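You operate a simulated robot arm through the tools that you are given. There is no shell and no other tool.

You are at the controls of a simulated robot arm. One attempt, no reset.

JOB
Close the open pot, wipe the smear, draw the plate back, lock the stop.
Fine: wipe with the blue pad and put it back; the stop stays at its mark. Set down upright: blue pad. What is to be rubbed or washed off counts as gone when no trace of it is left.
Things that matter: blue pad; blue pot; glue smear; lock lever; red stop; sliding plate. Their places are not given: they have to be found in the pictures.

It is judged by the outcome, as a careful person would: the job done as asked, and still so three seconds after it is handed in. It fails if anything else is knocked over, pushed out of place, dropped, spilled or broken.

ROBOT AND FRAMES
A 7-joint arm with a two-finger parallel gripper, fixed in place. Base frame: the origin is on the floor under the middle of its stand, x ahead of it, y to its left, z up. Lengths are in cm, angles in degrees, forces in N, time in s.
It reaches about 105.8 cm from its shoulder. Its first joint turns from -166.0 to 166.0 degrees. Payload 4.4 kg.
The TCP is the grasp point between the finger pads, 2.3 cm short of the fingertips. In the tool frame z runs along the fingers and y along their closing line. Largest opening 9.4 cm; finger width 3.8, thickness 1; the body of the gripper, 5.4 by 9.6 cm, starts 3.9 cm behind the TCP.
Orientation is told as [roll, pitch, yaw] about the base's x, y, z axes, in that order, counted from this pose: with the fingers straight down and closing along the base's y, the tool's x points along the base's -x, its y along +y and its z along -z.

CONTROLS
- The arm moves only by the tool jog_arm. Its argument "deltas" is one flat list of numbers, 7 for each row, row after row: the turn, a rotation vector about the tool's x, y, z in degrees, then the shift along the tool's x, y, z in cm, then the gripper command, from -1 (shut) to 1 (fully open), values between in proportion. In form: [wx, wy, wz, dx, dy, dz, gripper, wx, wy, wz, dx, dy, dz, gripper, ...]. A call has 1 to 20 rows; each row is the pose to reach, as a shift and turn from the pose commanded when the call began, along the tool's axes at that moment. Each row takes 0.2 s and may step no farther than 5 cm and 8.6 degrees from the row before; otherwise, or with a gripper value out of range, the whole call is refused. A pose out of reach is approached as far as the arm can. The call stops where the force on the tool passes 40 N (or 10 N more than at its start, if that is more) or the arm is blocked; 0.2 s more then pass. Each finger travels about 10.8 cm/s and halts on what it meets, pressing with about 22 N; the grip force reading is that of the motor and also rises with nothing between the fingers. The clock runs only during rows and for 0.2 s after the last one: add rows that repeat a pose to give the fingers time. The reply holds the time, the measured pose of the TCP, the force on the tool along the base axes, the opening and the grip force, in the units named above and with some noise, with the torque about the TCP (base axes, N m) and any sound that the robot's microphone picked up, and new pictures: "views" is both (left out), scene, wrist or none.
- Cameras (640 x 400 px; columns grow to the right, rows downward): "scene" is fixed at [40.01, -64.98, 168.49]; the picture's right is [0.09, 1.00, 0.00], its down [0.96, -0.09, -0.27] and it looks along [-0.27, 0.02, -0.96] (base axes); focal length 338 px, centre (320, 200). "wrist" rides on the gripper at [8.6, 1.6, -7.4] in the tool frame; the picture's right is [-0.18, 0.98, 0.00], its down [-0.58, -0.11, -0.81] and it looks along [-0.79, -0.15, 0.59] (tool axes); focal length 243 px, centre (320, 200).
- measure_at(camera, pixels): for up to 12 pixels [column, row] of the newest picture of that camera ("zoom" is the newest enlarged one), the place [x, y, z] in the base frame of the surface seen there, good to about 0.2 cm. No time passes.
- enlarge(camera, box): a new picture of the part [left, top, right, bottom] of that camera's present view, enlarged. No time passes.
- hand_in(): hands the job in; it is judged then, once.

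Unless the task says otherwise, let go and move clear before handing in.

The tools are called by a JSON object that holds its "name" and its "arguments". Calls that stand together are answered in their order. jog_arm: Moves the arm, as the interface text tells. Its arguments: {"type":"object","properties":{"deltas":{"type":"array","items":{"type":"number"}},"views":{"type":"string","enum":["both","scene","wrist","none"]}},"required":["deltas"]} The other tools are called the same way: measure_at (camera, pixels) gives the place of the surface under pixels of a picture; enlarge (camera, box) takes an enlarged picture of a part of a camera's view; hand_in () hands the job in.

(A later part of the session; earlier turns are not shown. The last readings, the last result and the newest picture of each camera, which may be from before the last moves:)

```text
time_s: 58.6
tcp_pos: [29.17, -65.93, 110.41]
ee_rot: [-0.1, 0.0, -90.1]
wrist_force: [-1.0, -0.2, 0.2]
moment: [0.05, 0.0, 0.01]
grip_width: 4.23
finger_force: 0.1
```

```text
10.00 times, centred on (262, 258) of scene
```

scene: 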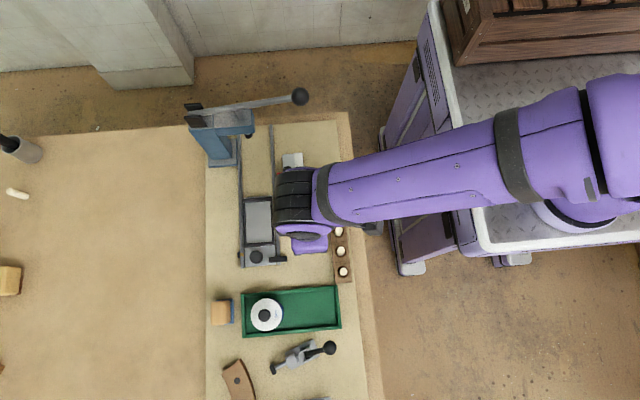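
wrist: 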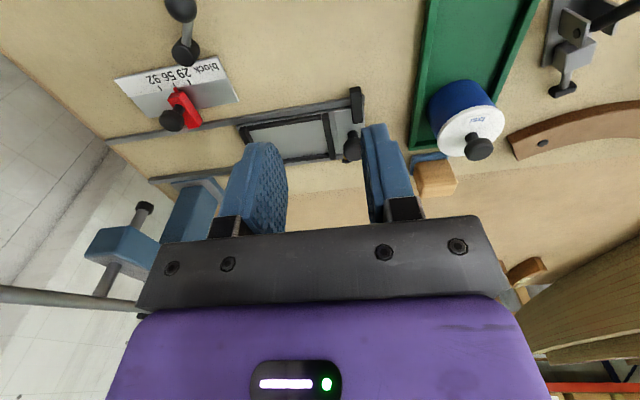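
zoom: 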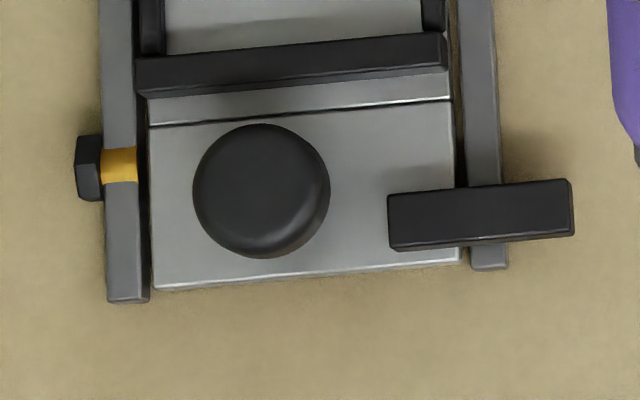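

{"name": "measure_at", "arguments": {"camera": "zoom", "pixels": [[170, 285], [300, 275], [440, 262], [160, 125], [300, 112], [440, 102], [120, 165], [110, 297], [490, 265], [262, 190], [90, 165], [480, 240]]}}

{"name": "enlarge", "arguments": {"camera": "scene", "box": [228, 130, 324, 190]}}

{"name": "enlarge", "arguments": {"camera": "wrist", "box": [100, 0, 260, 100]}}

```text
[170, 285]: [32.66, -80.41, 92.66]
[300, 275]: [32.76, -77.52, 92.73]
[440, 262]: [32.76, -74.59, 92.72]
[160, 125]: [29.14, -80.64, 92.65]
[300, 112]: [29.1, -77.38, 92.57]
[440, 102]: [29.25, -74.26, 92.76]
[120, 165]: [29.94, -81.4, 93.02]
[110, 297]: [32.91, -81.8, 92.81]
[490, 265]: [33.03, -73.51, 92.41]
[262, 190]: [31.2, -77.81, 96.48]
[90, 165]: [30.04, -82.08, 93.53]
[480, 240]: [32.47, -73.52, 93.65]
```

```text
6.67 times, centred on (276, 160) of scene
```

zoom: 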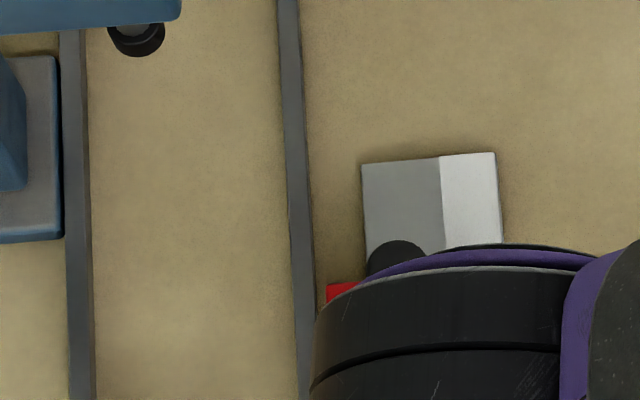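

```text
4.00 times, centred on (180, 50) of wrist
```

zoom: 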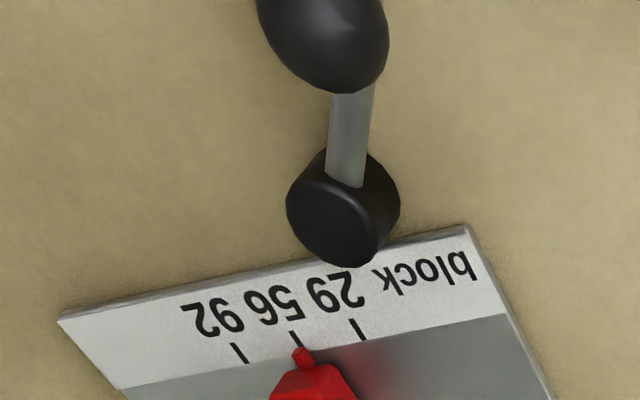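

The plate's front edge is at x≈32.75, nearly flush with the rail ends (33.0), and the knob is at 31.2. I'll re-grip once more and pull gently to see whether this is truly the hard end or a catch that still has to click.

{"name": "jog_arm", "arguments": {"deltas": [0, 0, 0, -4, 1, 0, -0.1, 0, 0, 0, -8, 2, 0, -0.1, 0, 0, 0, -12, 2, 1, -0.1, 0, 0, 0, -12, 2, 4.5, -0.1, 0, 0, 0, -12, 2, 8.5, -0.1, 0, 0, 0, -12, 2, 12, -0.1, 0, 0, 0, -12, 2, 13.9, -0.1, 0, 0, 0, -12, 2, 13.9, -0.1, 0, 0, 0, -12, 2, 13.9, -1, 0, 0, 0, -12, 2, 13.9, -1, 0, 0, 0, -12, 2, 13.9, -1], "views": "wrist"}}

```text
time_s: 61.0
tcp_pos: [31.03, -77.88, 96.55]
ee_rot: [0.0, 0.0, -90.0]
wrist_force: [4.5, -1.3, -1.4]
moment: [-0.8, -0.18, 0.05]
grip_width: 2.73
finger_force: 44.8
```

wrist: 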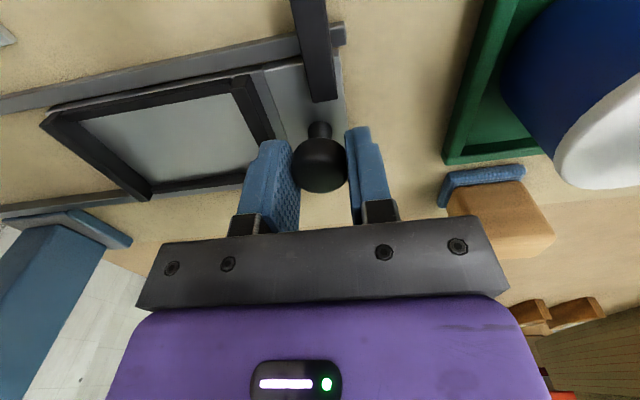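

{"name": "jog_arm", "arguments": {"deltas": [0, 0, 0, 0, 0.1, 0, -1, 0, 0, 0, 0, 0.2, 0, -1, 0, 0, 0, 0, 0.2, 0, -1], "views": "none"}}

{"name": "jog_arm", "arguments": {"deltas": [0, 0, 0, 0, 0.1, 0, -1, 0, 0, 0, 0, 0.2, 0, -1, 0, 0, 0, 0, 0.2, 0, -1], "views": "none"}}

```text
time_s: 61.8
tcp_pos: [31.1, -77.97, 96.54]
ee_rot: [0.0, 0.1, -90.1]
wrist_force: [-0.3, 2.6, -6.1]
moment: [-0.36, 0.05, -0.09]
grip_width: 2.73
finger_force: 45.0
```

```text
time_s: 62.6
tcp_pos: [31.22, -77.83, 96.56]
ee_rot: [-0.1, 0.1, -90.1]
wrist_force: [-15.7, -1.6, -19.6]
moment: [-0.49, 0.29, -0.01]
grip_width: 2.77
finger_force: 44.5
```

The same limit appears at x≈31.2 with the force rising. I'll try a slightly firmer pull once, within safe force, in case a catch needs it.

{"name": "jog_arm", "arguments": {"deltas": [0, 0, 0, 0, 0.08, 0.05, -1, 0, 0, 0, 0, 0.15, 0.1, -1, 0, 0, 0, 0, 0.2, 0.12, -1, 0, 0, 0, 0, 0.2, 0.12, -1], "views": "wrist"}}

```text
time_s: 63.7
tcp_pos: [31.2, -77.94, 96.65]
ee_rot: [-0.2, 0.0, -90.3]
wrist_force: [-10.2, 2.3, 2.5]
moment: [0.47, 0.03, 0.02]
grip_width: 2.78
finger_force: 44.7
stopped in row 4: the force on the tool passed its limit at 40 N (the readings are from after the stop); the commanded pose is now the measured one
```

wrist: 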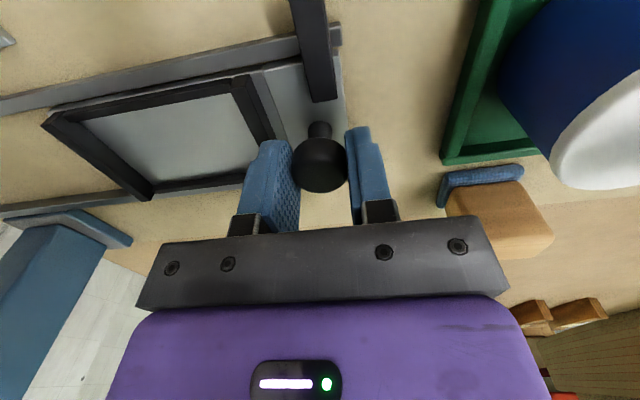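

The pull stopped at the 40 N limit with no further travel, so the plate is firmly at the end of its travel. I'll release the knob, rise, and then go look at the lock lever.

{"name": "jog_arm", "arguments": {"deltas": [0, 0, 0, 0, -0.1, 0, -1, 0, 0, 0, 0, -0.1, 0, -0.1, 0, 0, 0, 0, -0.1, 0, -0.1, 0, 0, 0, 0, -0.1, -2.5, -0.1, 0, 0, 0, 0, -0.1, -6, -0.1, 0, 0, 0, 0, -0.1, -10, -0.1, 0, 0, 0, 0, -0.1, -14, -0.1, 0, 0, 0, 0, -0.1, -14, -0.1], "views": "both"}}

```text
time_s: 65.5
tcp_pos: [31.23, -78.16, 110.55]
ee_rot: [-0.2, 0.0, -90.2]
wrist_force: [0.0, -0.1, 0.5]
moment: [-0.04, 0.02, -0.01]
grip_width: 4.24
finger_force: 0.0
```

scene: 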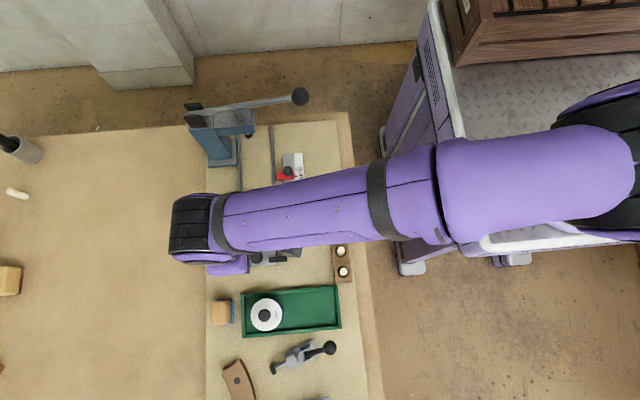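
wrist: 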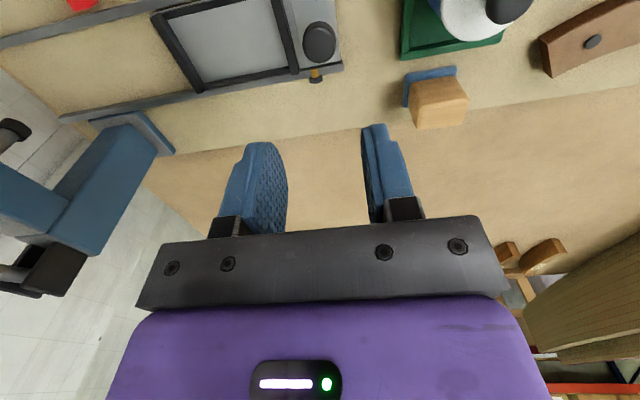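

I'll check the plunger against the plate's edge in this view before leaving it.

{"name": "enlarge", "arguments": {"camera": "wrist", "box": [270, 20, 366, 80]}}

{"name": "enlarge", "arguments": {"camera": "wrist", "box": [140, 0, 396, 160]}}

```text
6.67 times, centred on (318, 50) of wrist
```

zoom: 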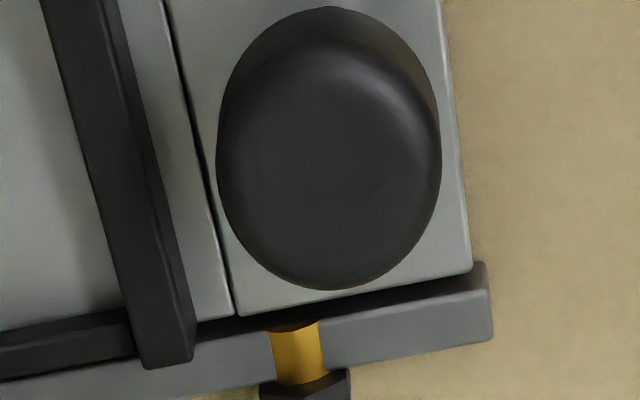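

```text
2.50 times, centred on (268, 80) of wrist
```

zoom: 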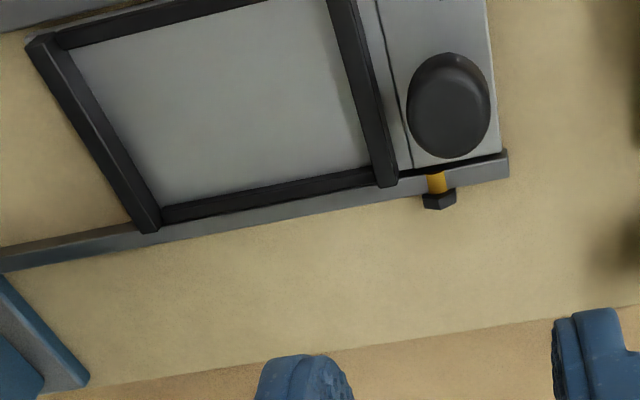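

{"name": "measure_at", "arguments": {"camera": "wrist", "pixels": [[340, 50], [338, 30], [318, 40], [342, 63], [304, 62], [301, 40], [314, 71], [316, 79], [336, 63]]}}

```text
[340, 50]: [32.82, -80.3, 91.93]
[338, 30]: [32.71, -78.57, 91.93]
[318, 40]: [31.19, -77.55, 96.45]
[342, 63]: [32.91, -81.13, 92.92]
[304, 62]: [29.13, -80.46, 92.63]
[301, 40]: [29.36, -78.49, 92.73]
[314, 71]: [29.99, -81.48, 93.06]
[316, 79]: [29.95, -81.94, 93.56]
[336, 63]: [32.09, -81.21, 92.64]
```

The plate sits fully back, front edge x≈32.75 against rail ends at 33.0. Now the lock lever: ball at about (19.6,-61.05,95.8), pivot post at about (16.3,-64.85). I'll move above the ball and yaw to about +49° so the fingers straddle the lever arm.

{"name": "jog_arm", "arguments": {"deltas": [0, 0, -8.18, 0.99, -0.68, -0.1, -0.1, 0, 0, -16.36, 1.99, -1.35, -0.2, -0.1, 0, 0, -24.5, 2.98, -2.03, -0.3, -0.1, 0, 0, -32.7, 3.98, -2.7, -0.4, -0.1, 0, 0, -40.9, 4.97, -3.38, -0.5, -0.1, 0, 0, -49.1, 5.96, -4.06, -0.6, -0.1, 0, 0, -57.2, 6.96, -4.73, -0.7, -0.1, 0, 0, -65.4, 7.95, -5.41, -0.8, -0.1, 0, 0, -73.6, 8.95, -6.09, -0.9, -0.1, 0, 0, -81.8, 9.94, -6.76, -1.0, -0.1, 0, 0, -89.9, 10.93, -7.44, -1.1, -0.1, 0, 0, -98.1, 11.93, -8.1, -1.2, -0.1, 0, 0, -106.3, 12.9, -8.8, -1.3, -0.1, 0, 0, -114.5, 13.9, -9.47, -1.35, -0.1, 0, 0, -122.7, 14.9, -10.1, -1.35, -0.1, 0, 0, -130.9, 15.9, -10.8, -1.35, -0.1, 0, 0, -139, 16.9, -11.5, -1.35, -0.1, 0, 0, -139, 16.9, -11.5, -1.35, -0.1], "views": "both"}}

```text
time_s: 69.3
tcp_pos: [19.8, -60.84, 112.0]
ee_rot: [0.2, 0.1, 49.0]
wrist_force: [0.3, 0.0, 1.0]
moment: [-0.03, -0.04, -0.02]
grip_width: 4.25
finger_force: 0.0
```

scene: 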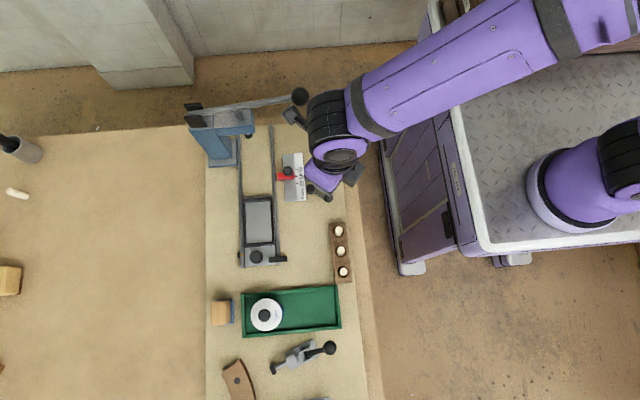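
wrist: 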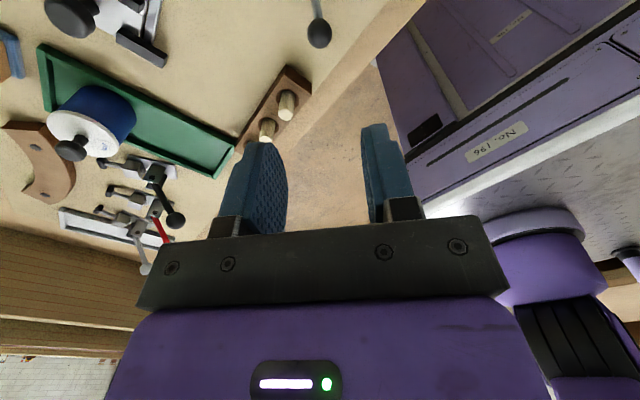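

The wrist ring now appears near the press handle's ball at (299,97). I'll measure its clearance before descending.

{"name": "measure_at", "arguments": {"camera": "scene", "pixels": [[312, 110], [311, 130], [320, 95], [330, 125], [345, 100], [318, 150], [299, 97], [290, 115], [298, 120], [340, 155], [350, 178], [312, 95]]}}

{"name": "enlarge", "arguments": {"camera": "scene", "box": [264, 70, 392, 150]}}

{"name": "enlarge", "arguments": {"camera": "scene", "box": [264, 140, 360, 200]}}

{"name": "measure_at", "arguments": {"camera": "wrist", "pixels": [[320, 34], [320, 25], [320, 45], [309, 34], [331, 34], [316, 8]]}}

```text
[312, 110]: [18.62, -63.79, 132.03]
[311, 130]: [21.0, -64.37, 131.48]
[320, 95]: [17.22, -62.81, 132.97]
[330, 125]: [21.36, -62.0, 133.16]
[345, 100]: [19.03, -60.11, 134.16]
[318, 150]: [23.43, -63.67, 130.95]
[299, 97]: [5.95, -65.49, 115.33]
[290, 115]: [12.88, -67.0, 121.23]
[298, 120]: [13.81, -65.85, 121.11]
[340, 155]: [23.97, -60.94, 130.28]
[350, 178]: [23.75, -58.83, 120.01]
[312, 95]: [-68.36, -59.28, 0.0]
```

```text
5.00 times, centred on (328, 110) of scene
```

zoom: 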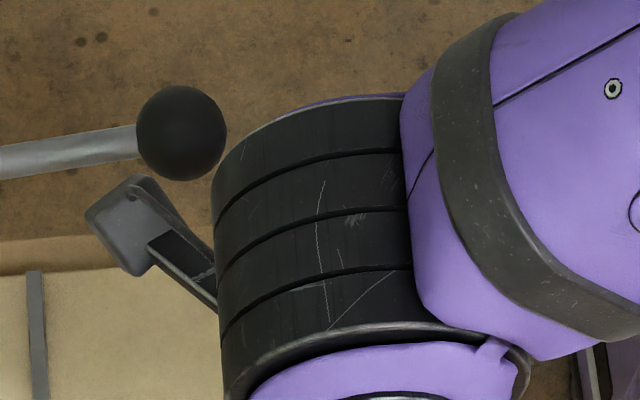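

```text
6.67 times, centred on (312, 170) of scene
```

zoom: 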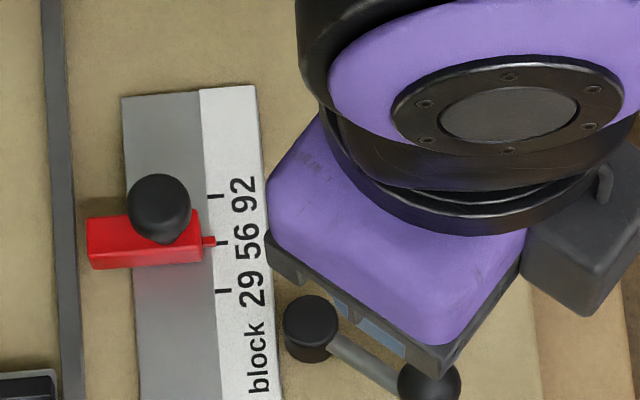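

```text
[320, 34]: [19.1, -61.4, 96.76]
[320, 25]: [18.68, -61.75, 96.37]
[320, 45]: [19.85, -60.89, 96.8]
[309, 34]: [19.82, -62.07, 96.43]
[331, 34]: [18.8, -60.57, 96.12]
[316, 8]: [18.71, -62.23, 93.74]
```

The wrist ring and camera stay ≥4.5 cm from the handle ball on the way down, so it's clear. The lever ball is centred near (19.45,-61.2); I'll descend to TCP z≈96.6 so the open fingers straddle it.

{"name": "jog_arm", "arguments": {"deltas": [0, 0, 0, 0, 0, 4, -0.1, 0, 0, 0, 0, 0, 8, -0.1, 0, 0, 0, 0, 0, 11.5, -0.1, 0, 0, 0, 0, 0, 14, -0.1, 0, 0, 0, 0, 0, 15.4, -0.1, 0, 0, 0, 0, 0, 15.4, -0.1], "views": "both"}}

```text
time_s: 70.7
tcp_pos: [19.7, -61.02, 96.54]
ee_rot: [0.1, 0.1, 48.9]
wrist_force: [-0.1, 0.0, -0.1]
moment: [0.04, -0.02, 0.02]
grip_width: 4.22
finger_force: 0.0
```

scene: 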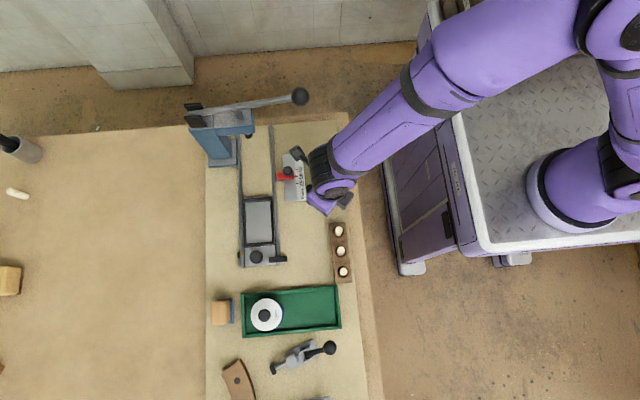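
wrist: 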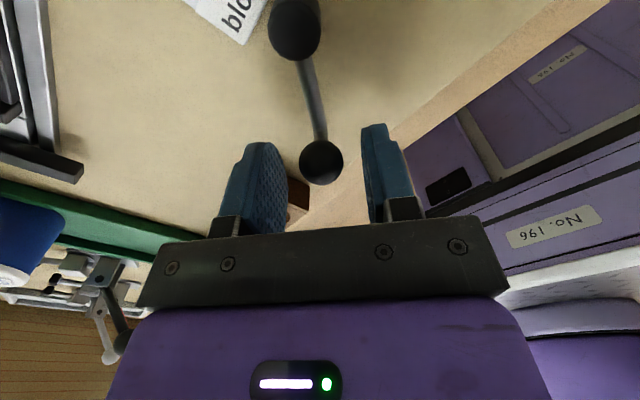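

The ball (wrist (321,163)) is between the fingers. I'll narrow the gap to about 2.6 cm and test a small clockwise turn (seen from above) of about 12°, reading the force.

{"name": "jog_arm", "arguments": {"deltas": [0, 0, 0, 0, 0, 0, -0.45, 0, 0, 0, 0, 0, 0, -0.45, 0, 0, 4, 0.01, -0.34, 0, -0.45, 0, 0, 8, 0.05, -0.67, 0, -0.45, 0, 0, 12, 0.1, -1.0, 0, -0.45], "views": "wrist"}}

```text
time_s: 71.9
tcp_pos: [20.25, -61.52, 96.49]
ee_rot: [0.2, 0.0, 36.7]
wrist_force: [-19.6, 11.9, 0.1]
moment: [0.14, 0.18, 0.08]
grip_width: 3.54
finger_force: 10.8
```

wrist: 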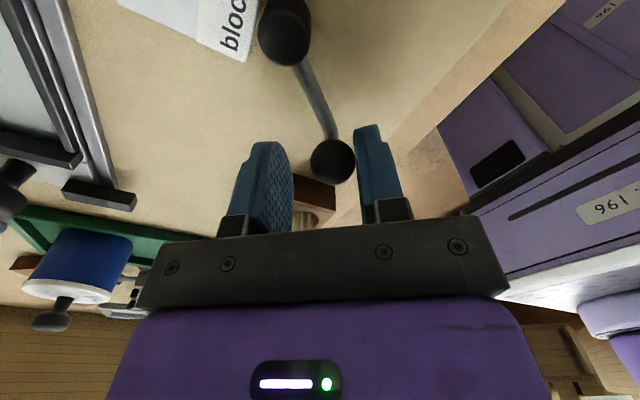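

The lever resisted clockwise with about 23 N and didn't move, pushing the finger open to 3.5 cm. I'll return to the start position and test counter-clockwise.

{"name": "jog_arm", "arguments": {"deltas": [0, 0, -4, 0.05, 0.34, 0, -0.45, 0, 0, -8, 0.09, 0.67, 0, -0.45, 0, 0, -12, 0.11, 1.0, 0, -0.45, 0, 0, -12, 0.11, 1.0, 0, -0.45], "views": "wrist"}}

```text
time_s: 72.9
tcp_pos: [20.02, -60.9, 96.54]
ee_rot: [0.1, 0.1, 48.9]
wrist_force: [0.7, -0.8, 0.6]
moment: [-0.01, 0.0, 0.0]
grip_width: 2.58
finger_force: 0.0
```

wrist: 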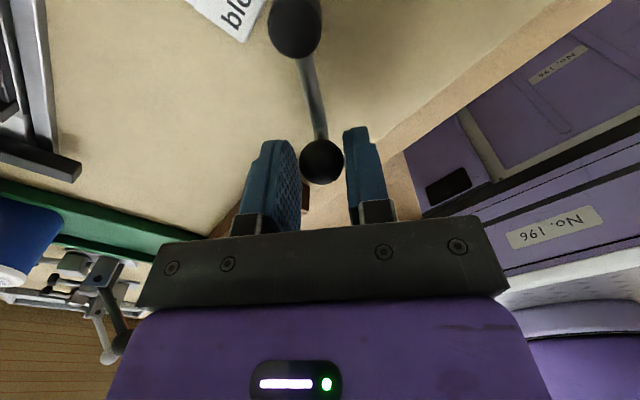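

Back at the start with zero force and the lever unmoved. Now a small counter-clockwise test of about 16°.

{"name": "jog_arm", "arguments": {"deltas": [0, 0, -4, 0.01, 0.34, 0, -0.45, 0, 0, -8, 0.05, 0.67, 0, -0.45, 0, 0, -12, 0.1, 1.0, 0, -0.45, 0, 0, -16, 0.19, 1.33, 0, -0.45], "views": "both"}}

```text
time_s: 73.9
tcp_pos: [18.76, -60.24, 96.53]
ee_rot: [0.1, 0.1, 64.9]
wrist_force: [-0.3, 0.0, 1.1]
moment: [0.01, 0.01, -0.01]
grip_width: 2.6
finger_force: 0.1
```

scene: 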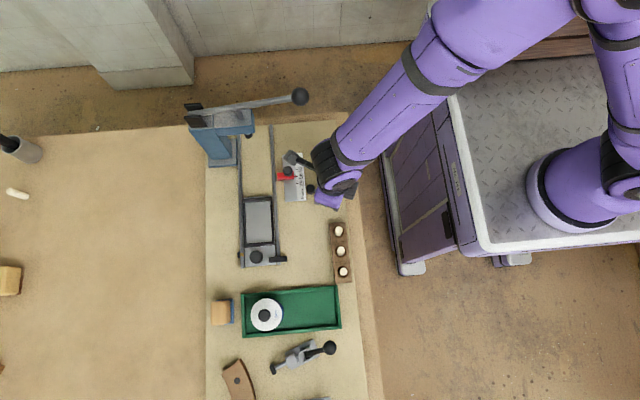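
wrist: 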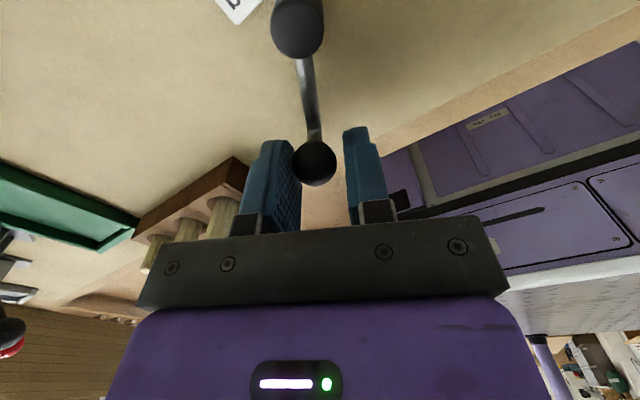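

The lever follows freely counter-clockwise (near-zero force), so that's the locking direction. I'll continue another 28° along the arc.

{"name": "jog_arm", "arguments": {"deltas": [0, 0, -5, 0.02, 0.42, 0, -0.45, 0, 0, -10, 0.07, 0.84, 0, -0.45, 0, 0, -15, 0.16, 1.25, 0, -0.45, 0, 0, -20, 0.29, 1.66, 0, -0.45, 0, 0, -25, 0.45, 2.05, 0, -0.45, 0, 0, -28, 0.57, 2.28, 0, -0.45], "views": "both"}}

```text
time_s: 75.3
tcp_pos: [16.45, -59.79, 96.47]
ee_rot: [0.2, 0.0, 92.9]
wrist_force: [-0.6, -0.1, 0.1]
moment: [0.02, -0.01, -0.04]
grip_width: 2.59
finger_force: 0.0
```

scene: 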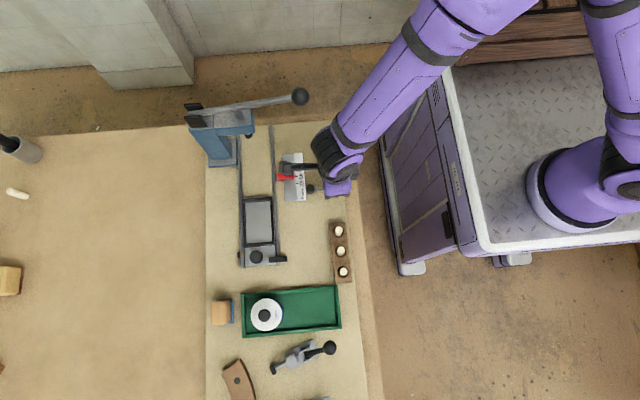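
wrist: 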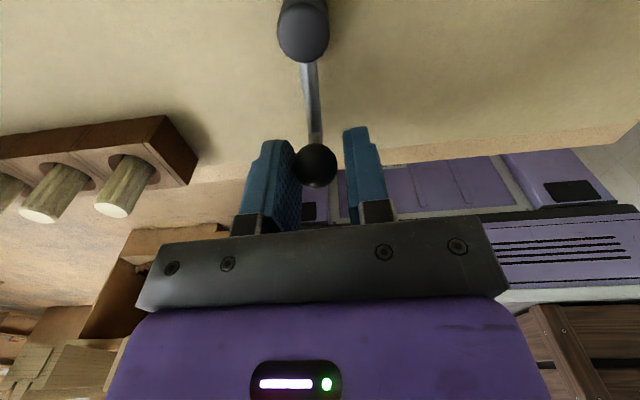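

The lever is at about 91° and still moving freely. I'll check the ring's clearance to the handle ball before sweeping further.

{"name": "measure_at", "arguments": {"camera": "scene", "pixels": [[315, 140], [318, 160], [325, 130], [345, 110], [330, 175], [299, 97], [360, 90], [315, 150]]}}

{"name": "jog_arm", "arguments": {"deltas": [0, 0, -5, 0.02, 0.42, 0, -0.45, 0, 0, -10, 0.07, 0.84, 0, -0.45, 0, 0, -15, 0.16, 1.25, 0, -0.45, 0, 0, -18, 0.24, 1.5, 0, -0.45], "views": "both"}}

```text
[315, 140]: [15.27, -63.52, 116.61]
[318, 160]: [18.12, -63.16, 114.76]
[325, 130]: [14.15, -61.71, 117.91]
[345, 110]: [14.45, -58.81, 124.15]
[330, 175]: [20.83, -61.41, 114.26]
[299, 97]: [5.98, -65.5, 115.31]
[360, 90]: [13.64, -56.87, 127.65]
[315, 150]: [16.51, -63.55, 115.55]
```

```text
time_s: 76.3
tcp_pos: [14.91, -60.14, 96.59]
ee_rot: [0.1, -0.1, 110.9]
wrist_force: [0.3, -0.2, -0.7]
moment: [0.02, 0.02, 0.0]
grip_width: 2.58
finger_force: 0.1
```

scene: 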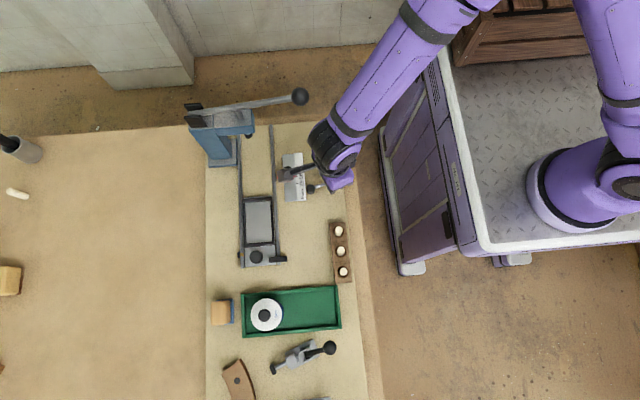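
wrist: 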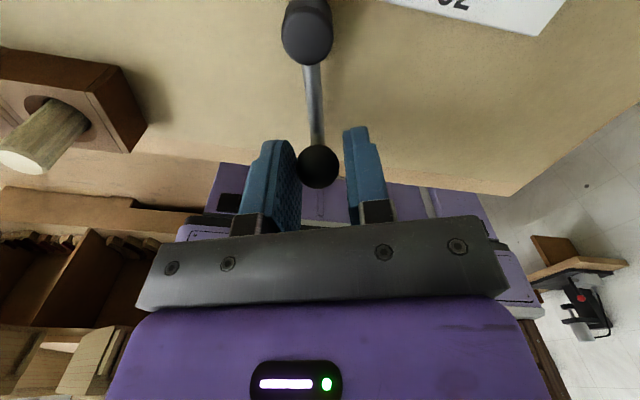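

Still free at about 109°. I'll continue in smaller increments, listening for a click or stop.

{"name": "jog_arm", "arguments": {"deltas": [0, 0, -4, 0.01, 0.34, 0, -0.45, 0, 0, -8, 0.05, 0.67, 0, -0.45, 0, 0, -12, 0.11, 1.01, 0, -0.45, 0, 0, -16, 0.19, 1.34, 0, -0.45], "views": "both"}}

```text
time_s: 77.3
tcp_pos: [13.52, -60.7, 96.56]
ee_rot: [0.2, -0.1, 126.9]
wrist_force: [-1.4, -0.1, 0.1]
moment: [0.02, 0.06, -0.04]
grip_width: 2.63
finger_force: 0.1
```

scene: 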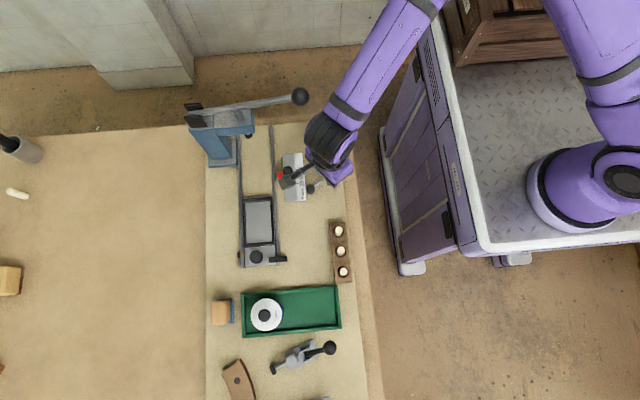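
wrist: 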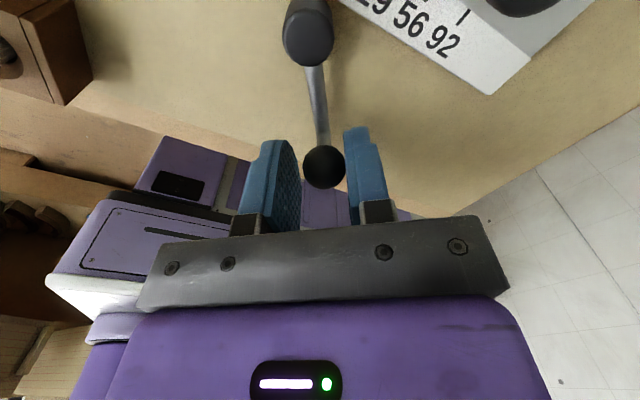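

{"name": "jog_arm", "arguments": {"deltas": [0, 0, -4, 0.01, 0.34, 0, -0.45, 0, 0, -8, 0.05, 0.67, 0, -0.45, 0, 0, -12, 0.11, 1.01, 0, -0.45], "views": "both"}}

```text
time_s: 78.1
tcp_pos: [12.12, -61.77, 99.03]
ee_rot: [2.8, 0.1, 132.9]
wrist_force: [-11.2, 8.0, 43.7]
moment: [0.51, -0.19, 0.09]
grip_width: 2.42
finger_force: 0.1
out of reach, approached as far as the arm can: row 2, 3
stopped in row 3: the force on the tool passed its limit at 201 N (the readings are from after the stop); the commanded pose is now the measured one
```

scene: 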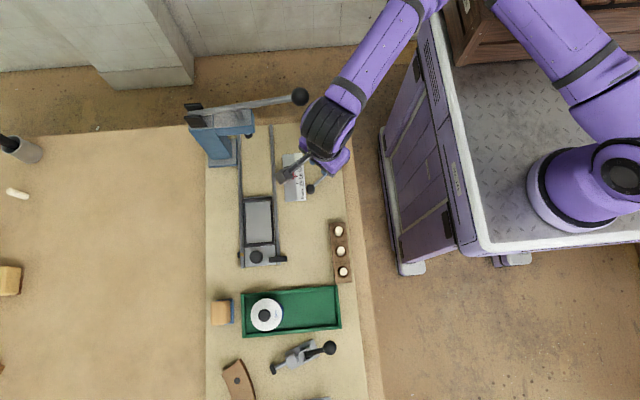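
wrist: 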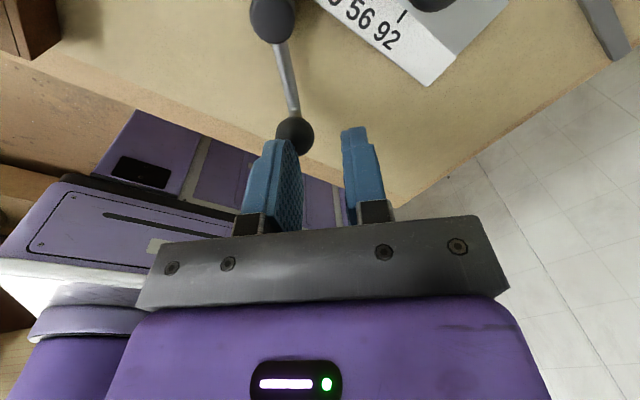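

The wrist ran into a joint limit near yaw 133°, the hand popped up to z 99 and now presses 44 N downward, probably on the lever ball at wrist (295,135). I'll lift straight off immediately and inspect.

{"name": "jog_arm", "arguments": {"deltas": [0, 0, 0, 0, 0, -0.7, -0.45, 0, 0, 0, 0, 0, -2, -0.45, 0, 0, 0, 0, 0, -5, -0.45, 0, 0, 0, 0, 0, -8, -0.45], "views": "both"}}

```text
time_s: 79.1
tcp_pos: [12.55, -61.61, 106.68]
ee_rot: [2.6, -0.2, 133.0]
wrist_force: [-0.3, 0.3, 0.5]
moment: [0.04, -0.05, -0.01]
grip_width: 2.56
finger_force: 0.1
```

scene: 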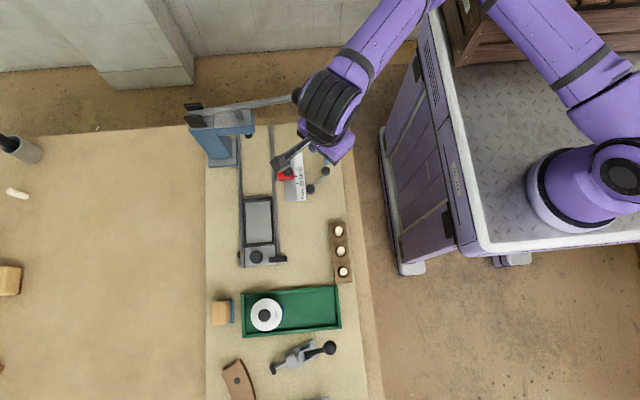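
wrist: 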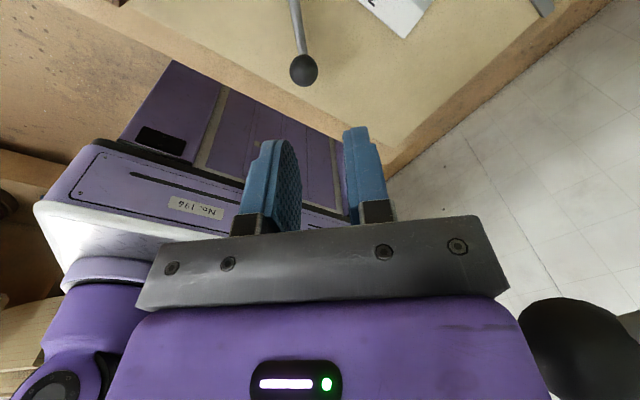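

The tool is clear of the lever now, but the press handle's ball shows at wrist (570,345), close to the hand. I'll measure clearances and check handle, lever and stop before moving.

{"name": "measure_at", "arguments": {"camera": "scene", "pixels": [[303, 95], [297, 96], [305, 85], [305, 105], [310, 80], [303, 120], [325, 170], [325, 175], [312, 188], [312, 150], [285, 165], [290, 160]]}}

{"name": "measure_at", "arguments": {"camera": "wrist", "pixels": [[570, 340], [540, 340], [560, 310], [304, 70], [304, 60], [304, 80], [293, 70], [315, 70], [297, 20]]}}

{"name": "enlarge", "arguments": {"camera": "scene", "box": [264, 70, 392, 150]}}

{"name": "enlarge", "arguments": {"camera": "scene", "box": [264, 145, 344, 195]}}

```text
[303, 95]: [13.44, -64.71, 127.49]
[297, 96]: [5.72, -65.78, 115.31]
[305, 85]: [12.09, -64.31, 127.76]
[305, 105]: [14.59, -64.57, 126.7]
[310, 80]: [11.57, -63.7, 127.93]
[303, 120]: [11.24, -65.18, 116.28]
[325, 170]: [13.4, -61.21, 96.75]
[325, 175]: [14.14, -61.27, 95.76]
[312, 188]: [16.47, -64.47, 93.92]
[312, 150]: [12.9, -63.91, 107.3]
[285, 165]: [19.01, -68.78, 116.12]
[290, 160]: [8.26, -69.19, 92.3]
```

```text
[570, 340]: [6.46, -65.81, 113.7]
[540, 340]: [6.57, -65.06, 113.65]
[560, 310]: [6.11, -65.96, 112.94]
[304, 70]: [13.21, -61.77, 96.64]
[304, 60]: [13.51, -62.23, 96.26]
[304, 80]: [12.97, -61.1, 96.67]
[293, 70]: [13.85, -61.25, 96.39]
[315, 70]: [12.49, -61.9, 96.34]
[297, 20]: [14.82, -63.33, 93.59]
```

```text
5.00 times, centred on (328, 110) of scene
```

zoom: 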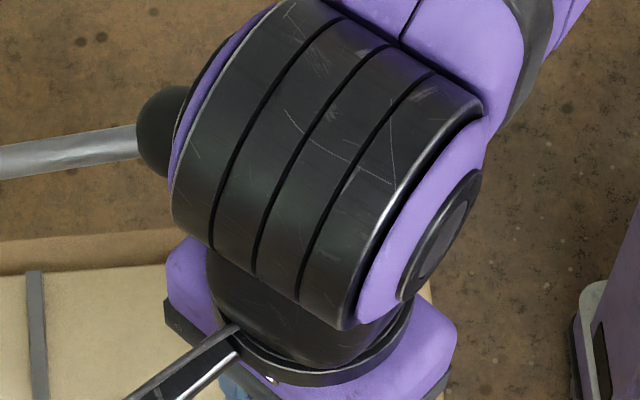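

```text
8.00 times, centred on (304, 170) of scene
```

zoom: 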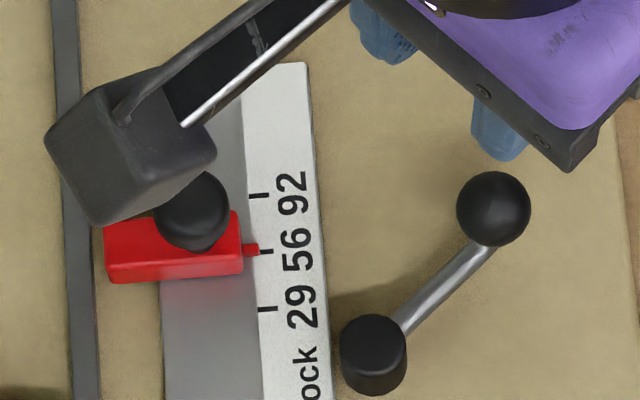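

The lever now points at about 134° (it has turned about 85°), the stop is still at the 56 mark, and the handle ball is unmoved. I'll back away in +x, level the tool, and then re-approach with yaw about -40° so the wrist limit isn't in the way.

{"name": "jog_arm", "arguments": {"deltas": [0.8, 0, 0, 1.4, -1.5, -0.3, -0.45, 1.6, 0, 0, 2.8, -3.0, -1, -0.45, 2.4, 0, 0, 4.2, -4.5, -2, -0.45, 2.6, 0, 0, 5.5, -5.9, -3, -0.45, 2.6, 0, 0, 5.5, -5.9, -3, -0.45], "views": "scene"}}

```text
time_s: 80.3
tcp_pos: [20.67, -61.29, 109.3]
ee_rot: [0.1, -0.3, 133.0]
wrist_force: [-0.3, 0.8, 0.2]
moment: [0.02, -0.02, -0.01]
grip_width: 2.58
finger_force: 0.1
```

scene: 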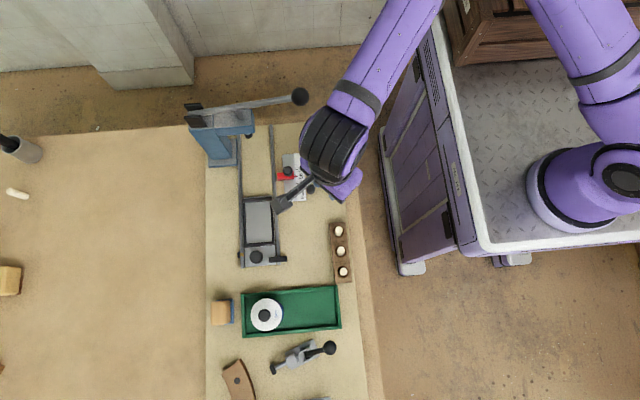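

{"name": "jog_arm", "arguments": {"deltas": [0, 0, 8.6, 0, 0, 0, -0.3, 0, 0, 17.2, 0, 0, 0, -0.3, 0, 0, 25.8, 0, 0, 0, -0.3, 0, 0, 34.4, 0, 0, 0, -0.3, 0, 0, 43, 0, 0, 0, -0.3, 0, 0, 51.6, 0, 0, 0, -0.3, 0, 0, 60.2, 0, 0, 0, -0.3, 0, 0, 68.8, 0, 0, 0, -0.3, 0, 0, 77.4, 0, 0, 0, -0.3, 0, 0, 86, 0, 0, 0, -0.3, 0, 0, 94.6, 0, 0, 0, -0.3, 0, 0, 103.2, 0, 0, 0, -0.3, 0, 0, 111.8, 0, 0, 0, -0.3, 0, 0, 120.4, 0, 0, 0, -0.3, 0, 0, 129, 0, 0, 0, -0.3, 0, 0, 137.6, 0, 0, 0, -0.3, 0, 0, 146.2, 0, 0, 0, -0.3, 0, 0, 154.8, 0, 0, 0, -0.3, 0, 0, 163.4, 0, 0, 0, -0.3, 0, 0, 172, 0, 0, 0, -0.3], "views": "both"}}

```text
time_s: 84.5
tcp_pos: [20.74, -61.48, 109.3]
ee_rot: [0.0, 0.2, -39.0]
wrist_force: [0.6, -0.3, 0.3]
moment: [0.03, 0.03, 0.04]
grip_width: 3.33
finger_force: 0.1
```

scene: 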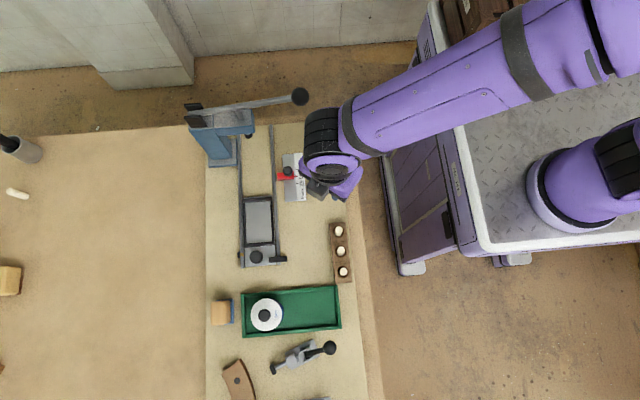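
wrist: 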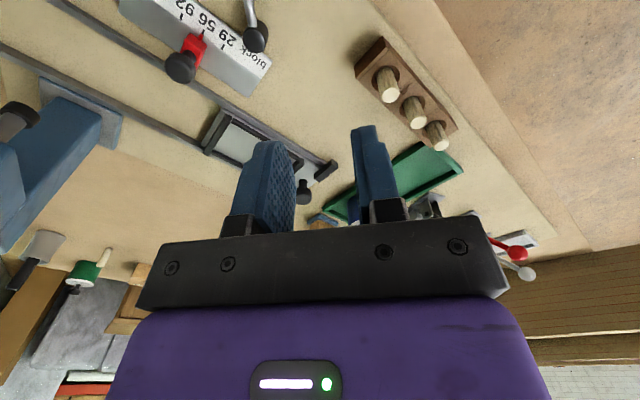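

Yaw is now -39° with the lever near wrist (255,40). I'll descend to z≈100 here first, then move over to the ball at about (13.15,-61.55), keeping the body below the press handle's ball.

{"name": "jog_arm", "arguments": {"deltas": [0, 0, 0, 0, 0, 3, -0.1, 0, 0, 0, 0, 0, 6.5, -0.1, 0, 0, 0, 0, 0, 9.3, -0.1, 0, 0, 0, 1.5, -1.2, 9.3, -0.1, 0, 0, 0, 3.0, -2.5, 9.3, -0.1, 0, 0, 0, 4.5, -3.75, 9.3, -0.1, 0, 0, 0, 5.8, -4.83, 9.3, -0.1, 0, 0, 0, 5.8, -4.83, 9.3, -0.1], "views": "both"}}

```text
time_s: 86.3
tcp_pos: [12.94, -61.77, 100.09]
ee_rot: [-0.1, 0.2, -39.0]
wrist_force: [0.3, 0.5, 0.0]
moment: [-0.02, -0.03, -0.01]
grip_width: 4.25
finger_force: 0.0
```

scene: 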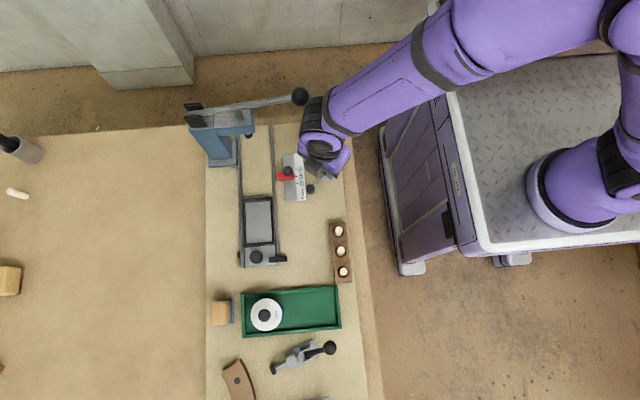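
wrist: 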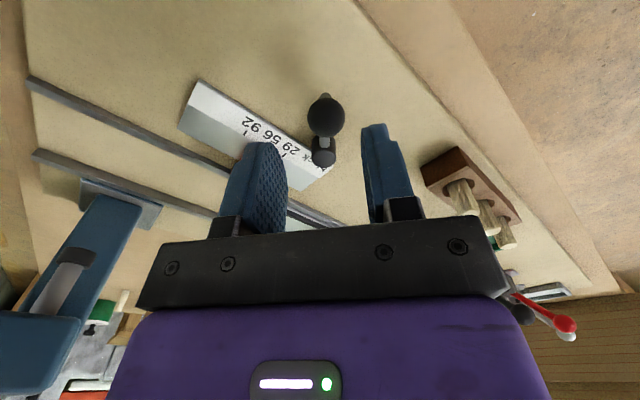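

{"name": "measure_at", "arguments": {"camera": "scene", "pixels": [[312, 100], [306, 110], [302, 125], [301, 140], [299, 97], [318, 95], [308, 120]]}}

{"name": "measure_at", "arguments": {"camera": "wrist", "pixels": [[326, 115], [310, 115], [342, 115], [326, 100], [326, 132], [322, 157]]}}

{"name": "enlarge", "arguments": {"camera": "scene", "box": [272, 80, 368, 140]}}

```text
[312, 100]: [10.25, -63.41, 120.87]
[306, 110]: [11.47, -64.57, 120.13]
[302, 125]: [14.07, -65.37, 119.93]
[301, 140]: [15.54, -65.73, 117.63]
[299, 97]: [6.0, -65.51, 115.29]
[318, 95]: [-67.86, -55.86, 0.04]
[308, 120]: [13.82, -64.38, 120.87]
```

```text
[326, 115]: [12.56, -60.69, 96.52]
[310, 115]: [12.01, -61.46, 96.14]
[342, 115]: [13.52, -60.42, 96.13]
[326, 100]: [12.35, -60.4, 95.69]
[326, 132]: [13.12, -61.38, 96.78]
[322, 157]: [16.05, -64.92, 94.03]
```

```text
6.67 times, centred on (320, 110) of scene
```

zoom: 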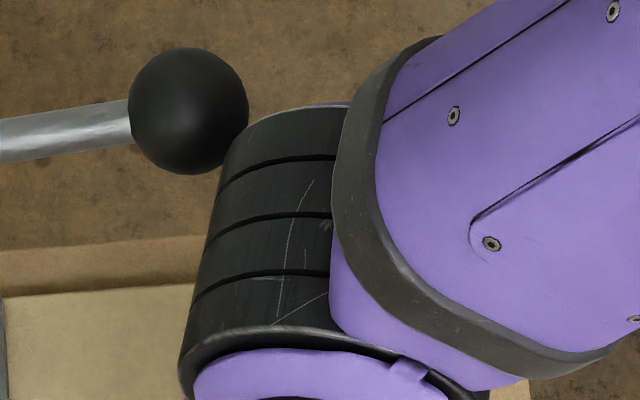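

The ring clears the handle ball by about 2.5 cm. I'll descend 3.5 cm around the lever ball, narrow the fingers to 2.6 cm, and check.

{"name": "jog_arm", "arguments": {"deltas": [0, 0, 0, -0.05, 0.15, 1.5, -0.1, 0, 0, 0, -0.05, 0.15, 3.0, -0.1, 0, 0, 0, -0.05, 0.15, 3.5, -0.1, 0, 0, 0, -0.05, 0.15, 3.5, -0.45, 0, 0, 0, -0.05, 0.15, 3.5, -0.45], "views": "both"}}

```text
time_s: 87.5
tcp_pos: [13.28, -61.54, 96.57]
ee_rot: [-0.2, 0.1, -38.9]
wrist_force: [-0.9, -0.6, 0.2]
moment: [-0.01, 0.05, -0.02]
grip_width: 2.58
finger_force: 0.1
```

scene: 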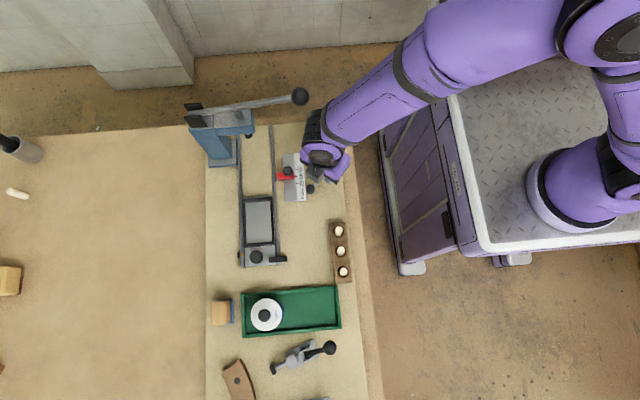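
wrist: 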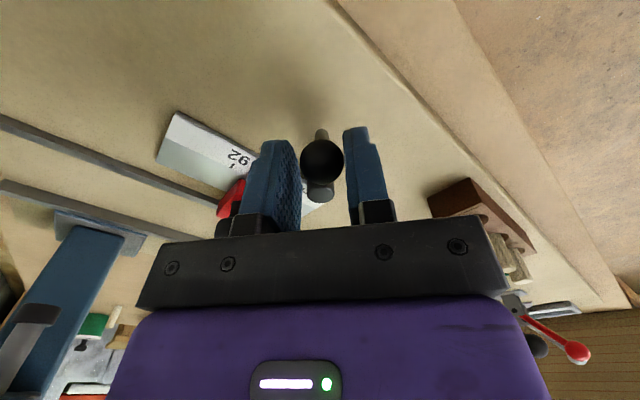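

The ball sits between the fingers (wrist (322,160)). I'll push about 10° further counter-clockwise in small steps and watch force and sound.

{"name": "jog_arm", "arguments": {"deltas": [0, 0, -2.5, 0, -0.21, 0, -0.45, 0, 0, -5, -0.02, -0.42, 0, -0.45, 0, 0, -7.5, -0.04, -0.63, 0, -0.45, 0, 0, -10, -0.07, -0.84, 0, -0.45], "views": "wrist"}}

```text
time_s: 88.5
tcp_pos: [13.0, -61.98, 96.62]
ee_rot: [0.0, 0.2, -28.9]
wrist_force: [17.9, 16.6, -3.1]
moment: [0.16, -0.2, -0.21]
grip_width: 3.63
finger_force: 11.7
```

wrist: 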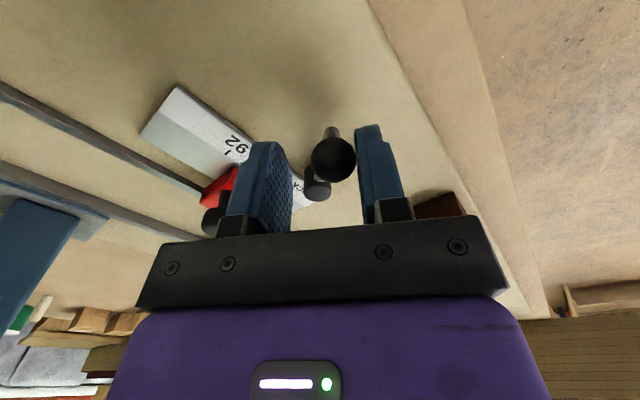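

The lever now resists at about 24 N, just as it did at its other end, so it seems to be at the end of its swing (≈85° turned). I'll back off the pressure and measure its angle.

{"name": "jog_arm", "arguments": {"deltas": [0, 0, 2.5, 0.02, 0.25, 0, -0.45, 0, 0, 5, 0.05, 0.5, 0, -0.45, 0, 0, 7.5, 0.08, 0.72, 0, -0.45, 0, 0, 10, 0.08, 0.84, 0, -0.45, 0, 0, 10, 0.08, 0.84, 0, -0.1, 0, 0, 10, 0.08, 0.84, -2, -0.1, 0, 0, 10, 0.08, 0.84, -4, -0.1], "views": "both"}}

{"name": "enlarge", "arguments": {"camera": "scene", "box": [264, 145, 360, 205]}}

```text
time_s: 90.1
tcp_pos: [13.01, -61.58, 100.69]
ee_rot: [-0.1, 0.2, -39.0]
wrist_force: [0.0, 0.6, 0.6]
moment: [0.0, -0.01, 0.01]
grip_width: 4.22
finger_force: 0.1
```

scene: 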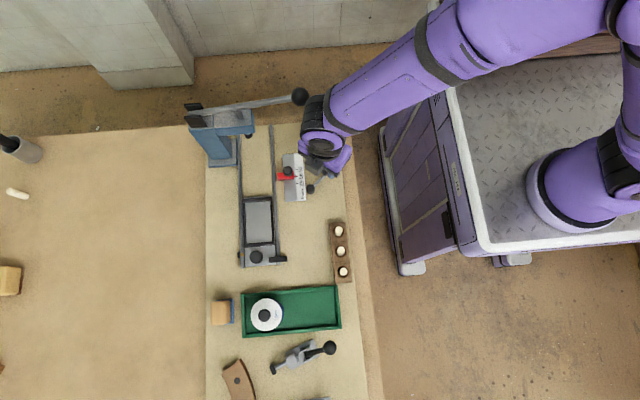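
wrist: 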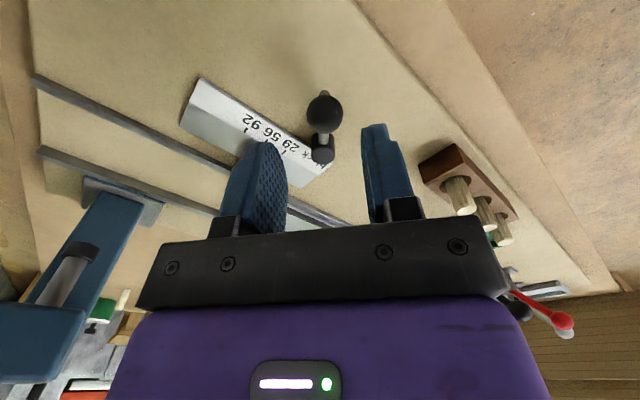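

```text
6.67 times, centred on (312, 175) of scene
```

zoom: 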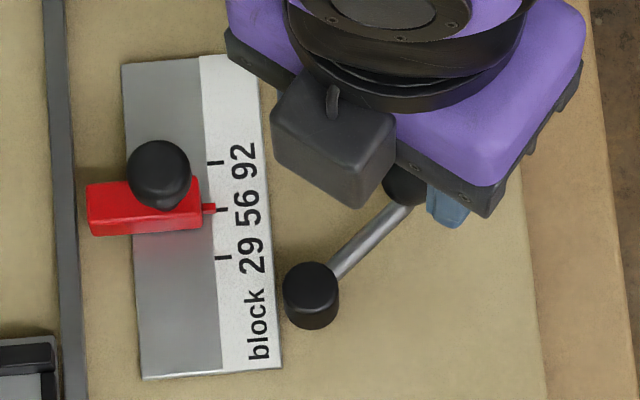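

The lever points at about 135° with the stop still at 56. To be sure it's fully home, I'll press it once more with closed, stiff fingers from the clockwise side, watching for movement or a click.

{"name": "jog_arm", "arguments": {"deltas": [0, 0, 0, 0, 1.3, 0, -1, 0, 0, 0, 0, 2.6, 0, -1, 0, 0, 0, 0, 2.6, 0, -1, 0, 0, 0, 0, 2.6, 2, -1, 0, 0, 0, 0, 2.6, 4, -1, 0, 0, 0, 0, 2.6, 4, -1], "views": "both"}}

```text
time_s: 91.5
tcp_pos: [14.77, -59.46, 96.72]
ee_rot: [0.0, 0.2, -39.1]
wrist_force: [0.0, 0.6, 0.0]
moment: [-0.01, 0.03, -0.03]
grip_width: 0.0
finger_force: 22.1
```

scene: 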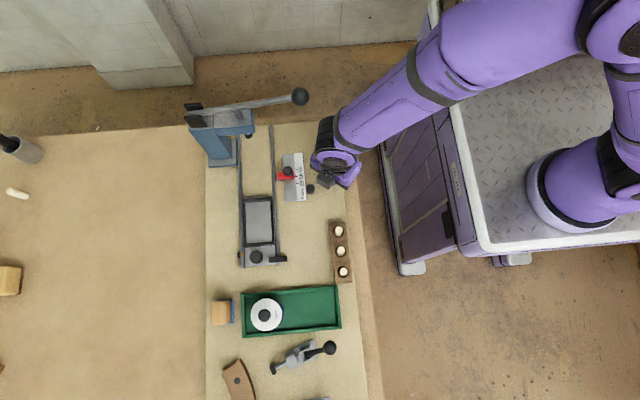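
wrist: 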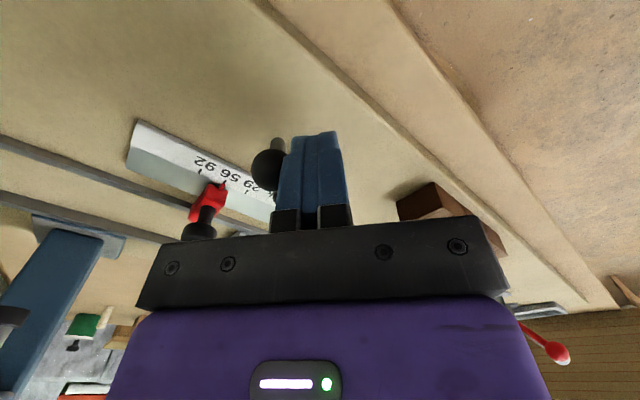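

{"name": "jog_arm", "arguments": {"deltas": [0, 0, 0, 0, -0.2, 0, -1, 0, 0, 0, 0, -0.4, 0, -1, 0, 0, 0, 0, -0.55, 0, -1, 0, 0, 0, 0, -0.7, 0, -1, 0, 0, 0, 0, -0.7, 0, -1], "views": "wrist"}}

```text
time_s: 92.7
tcp_pos: [14.42, -59.84, 96.54]
ee_rot: [0.0, 0.3, -38.9]
wrist_force: [12.9, 24.8, 8.3]
moment: [0.07, 0.02, -0.1]
grip_width: 0.0
finger_force: 22.1
```

wrist: 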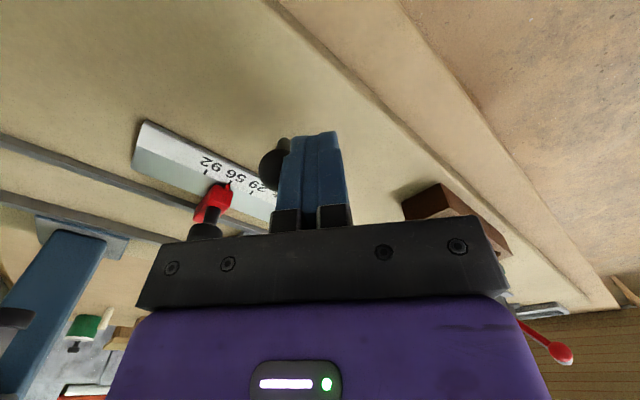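

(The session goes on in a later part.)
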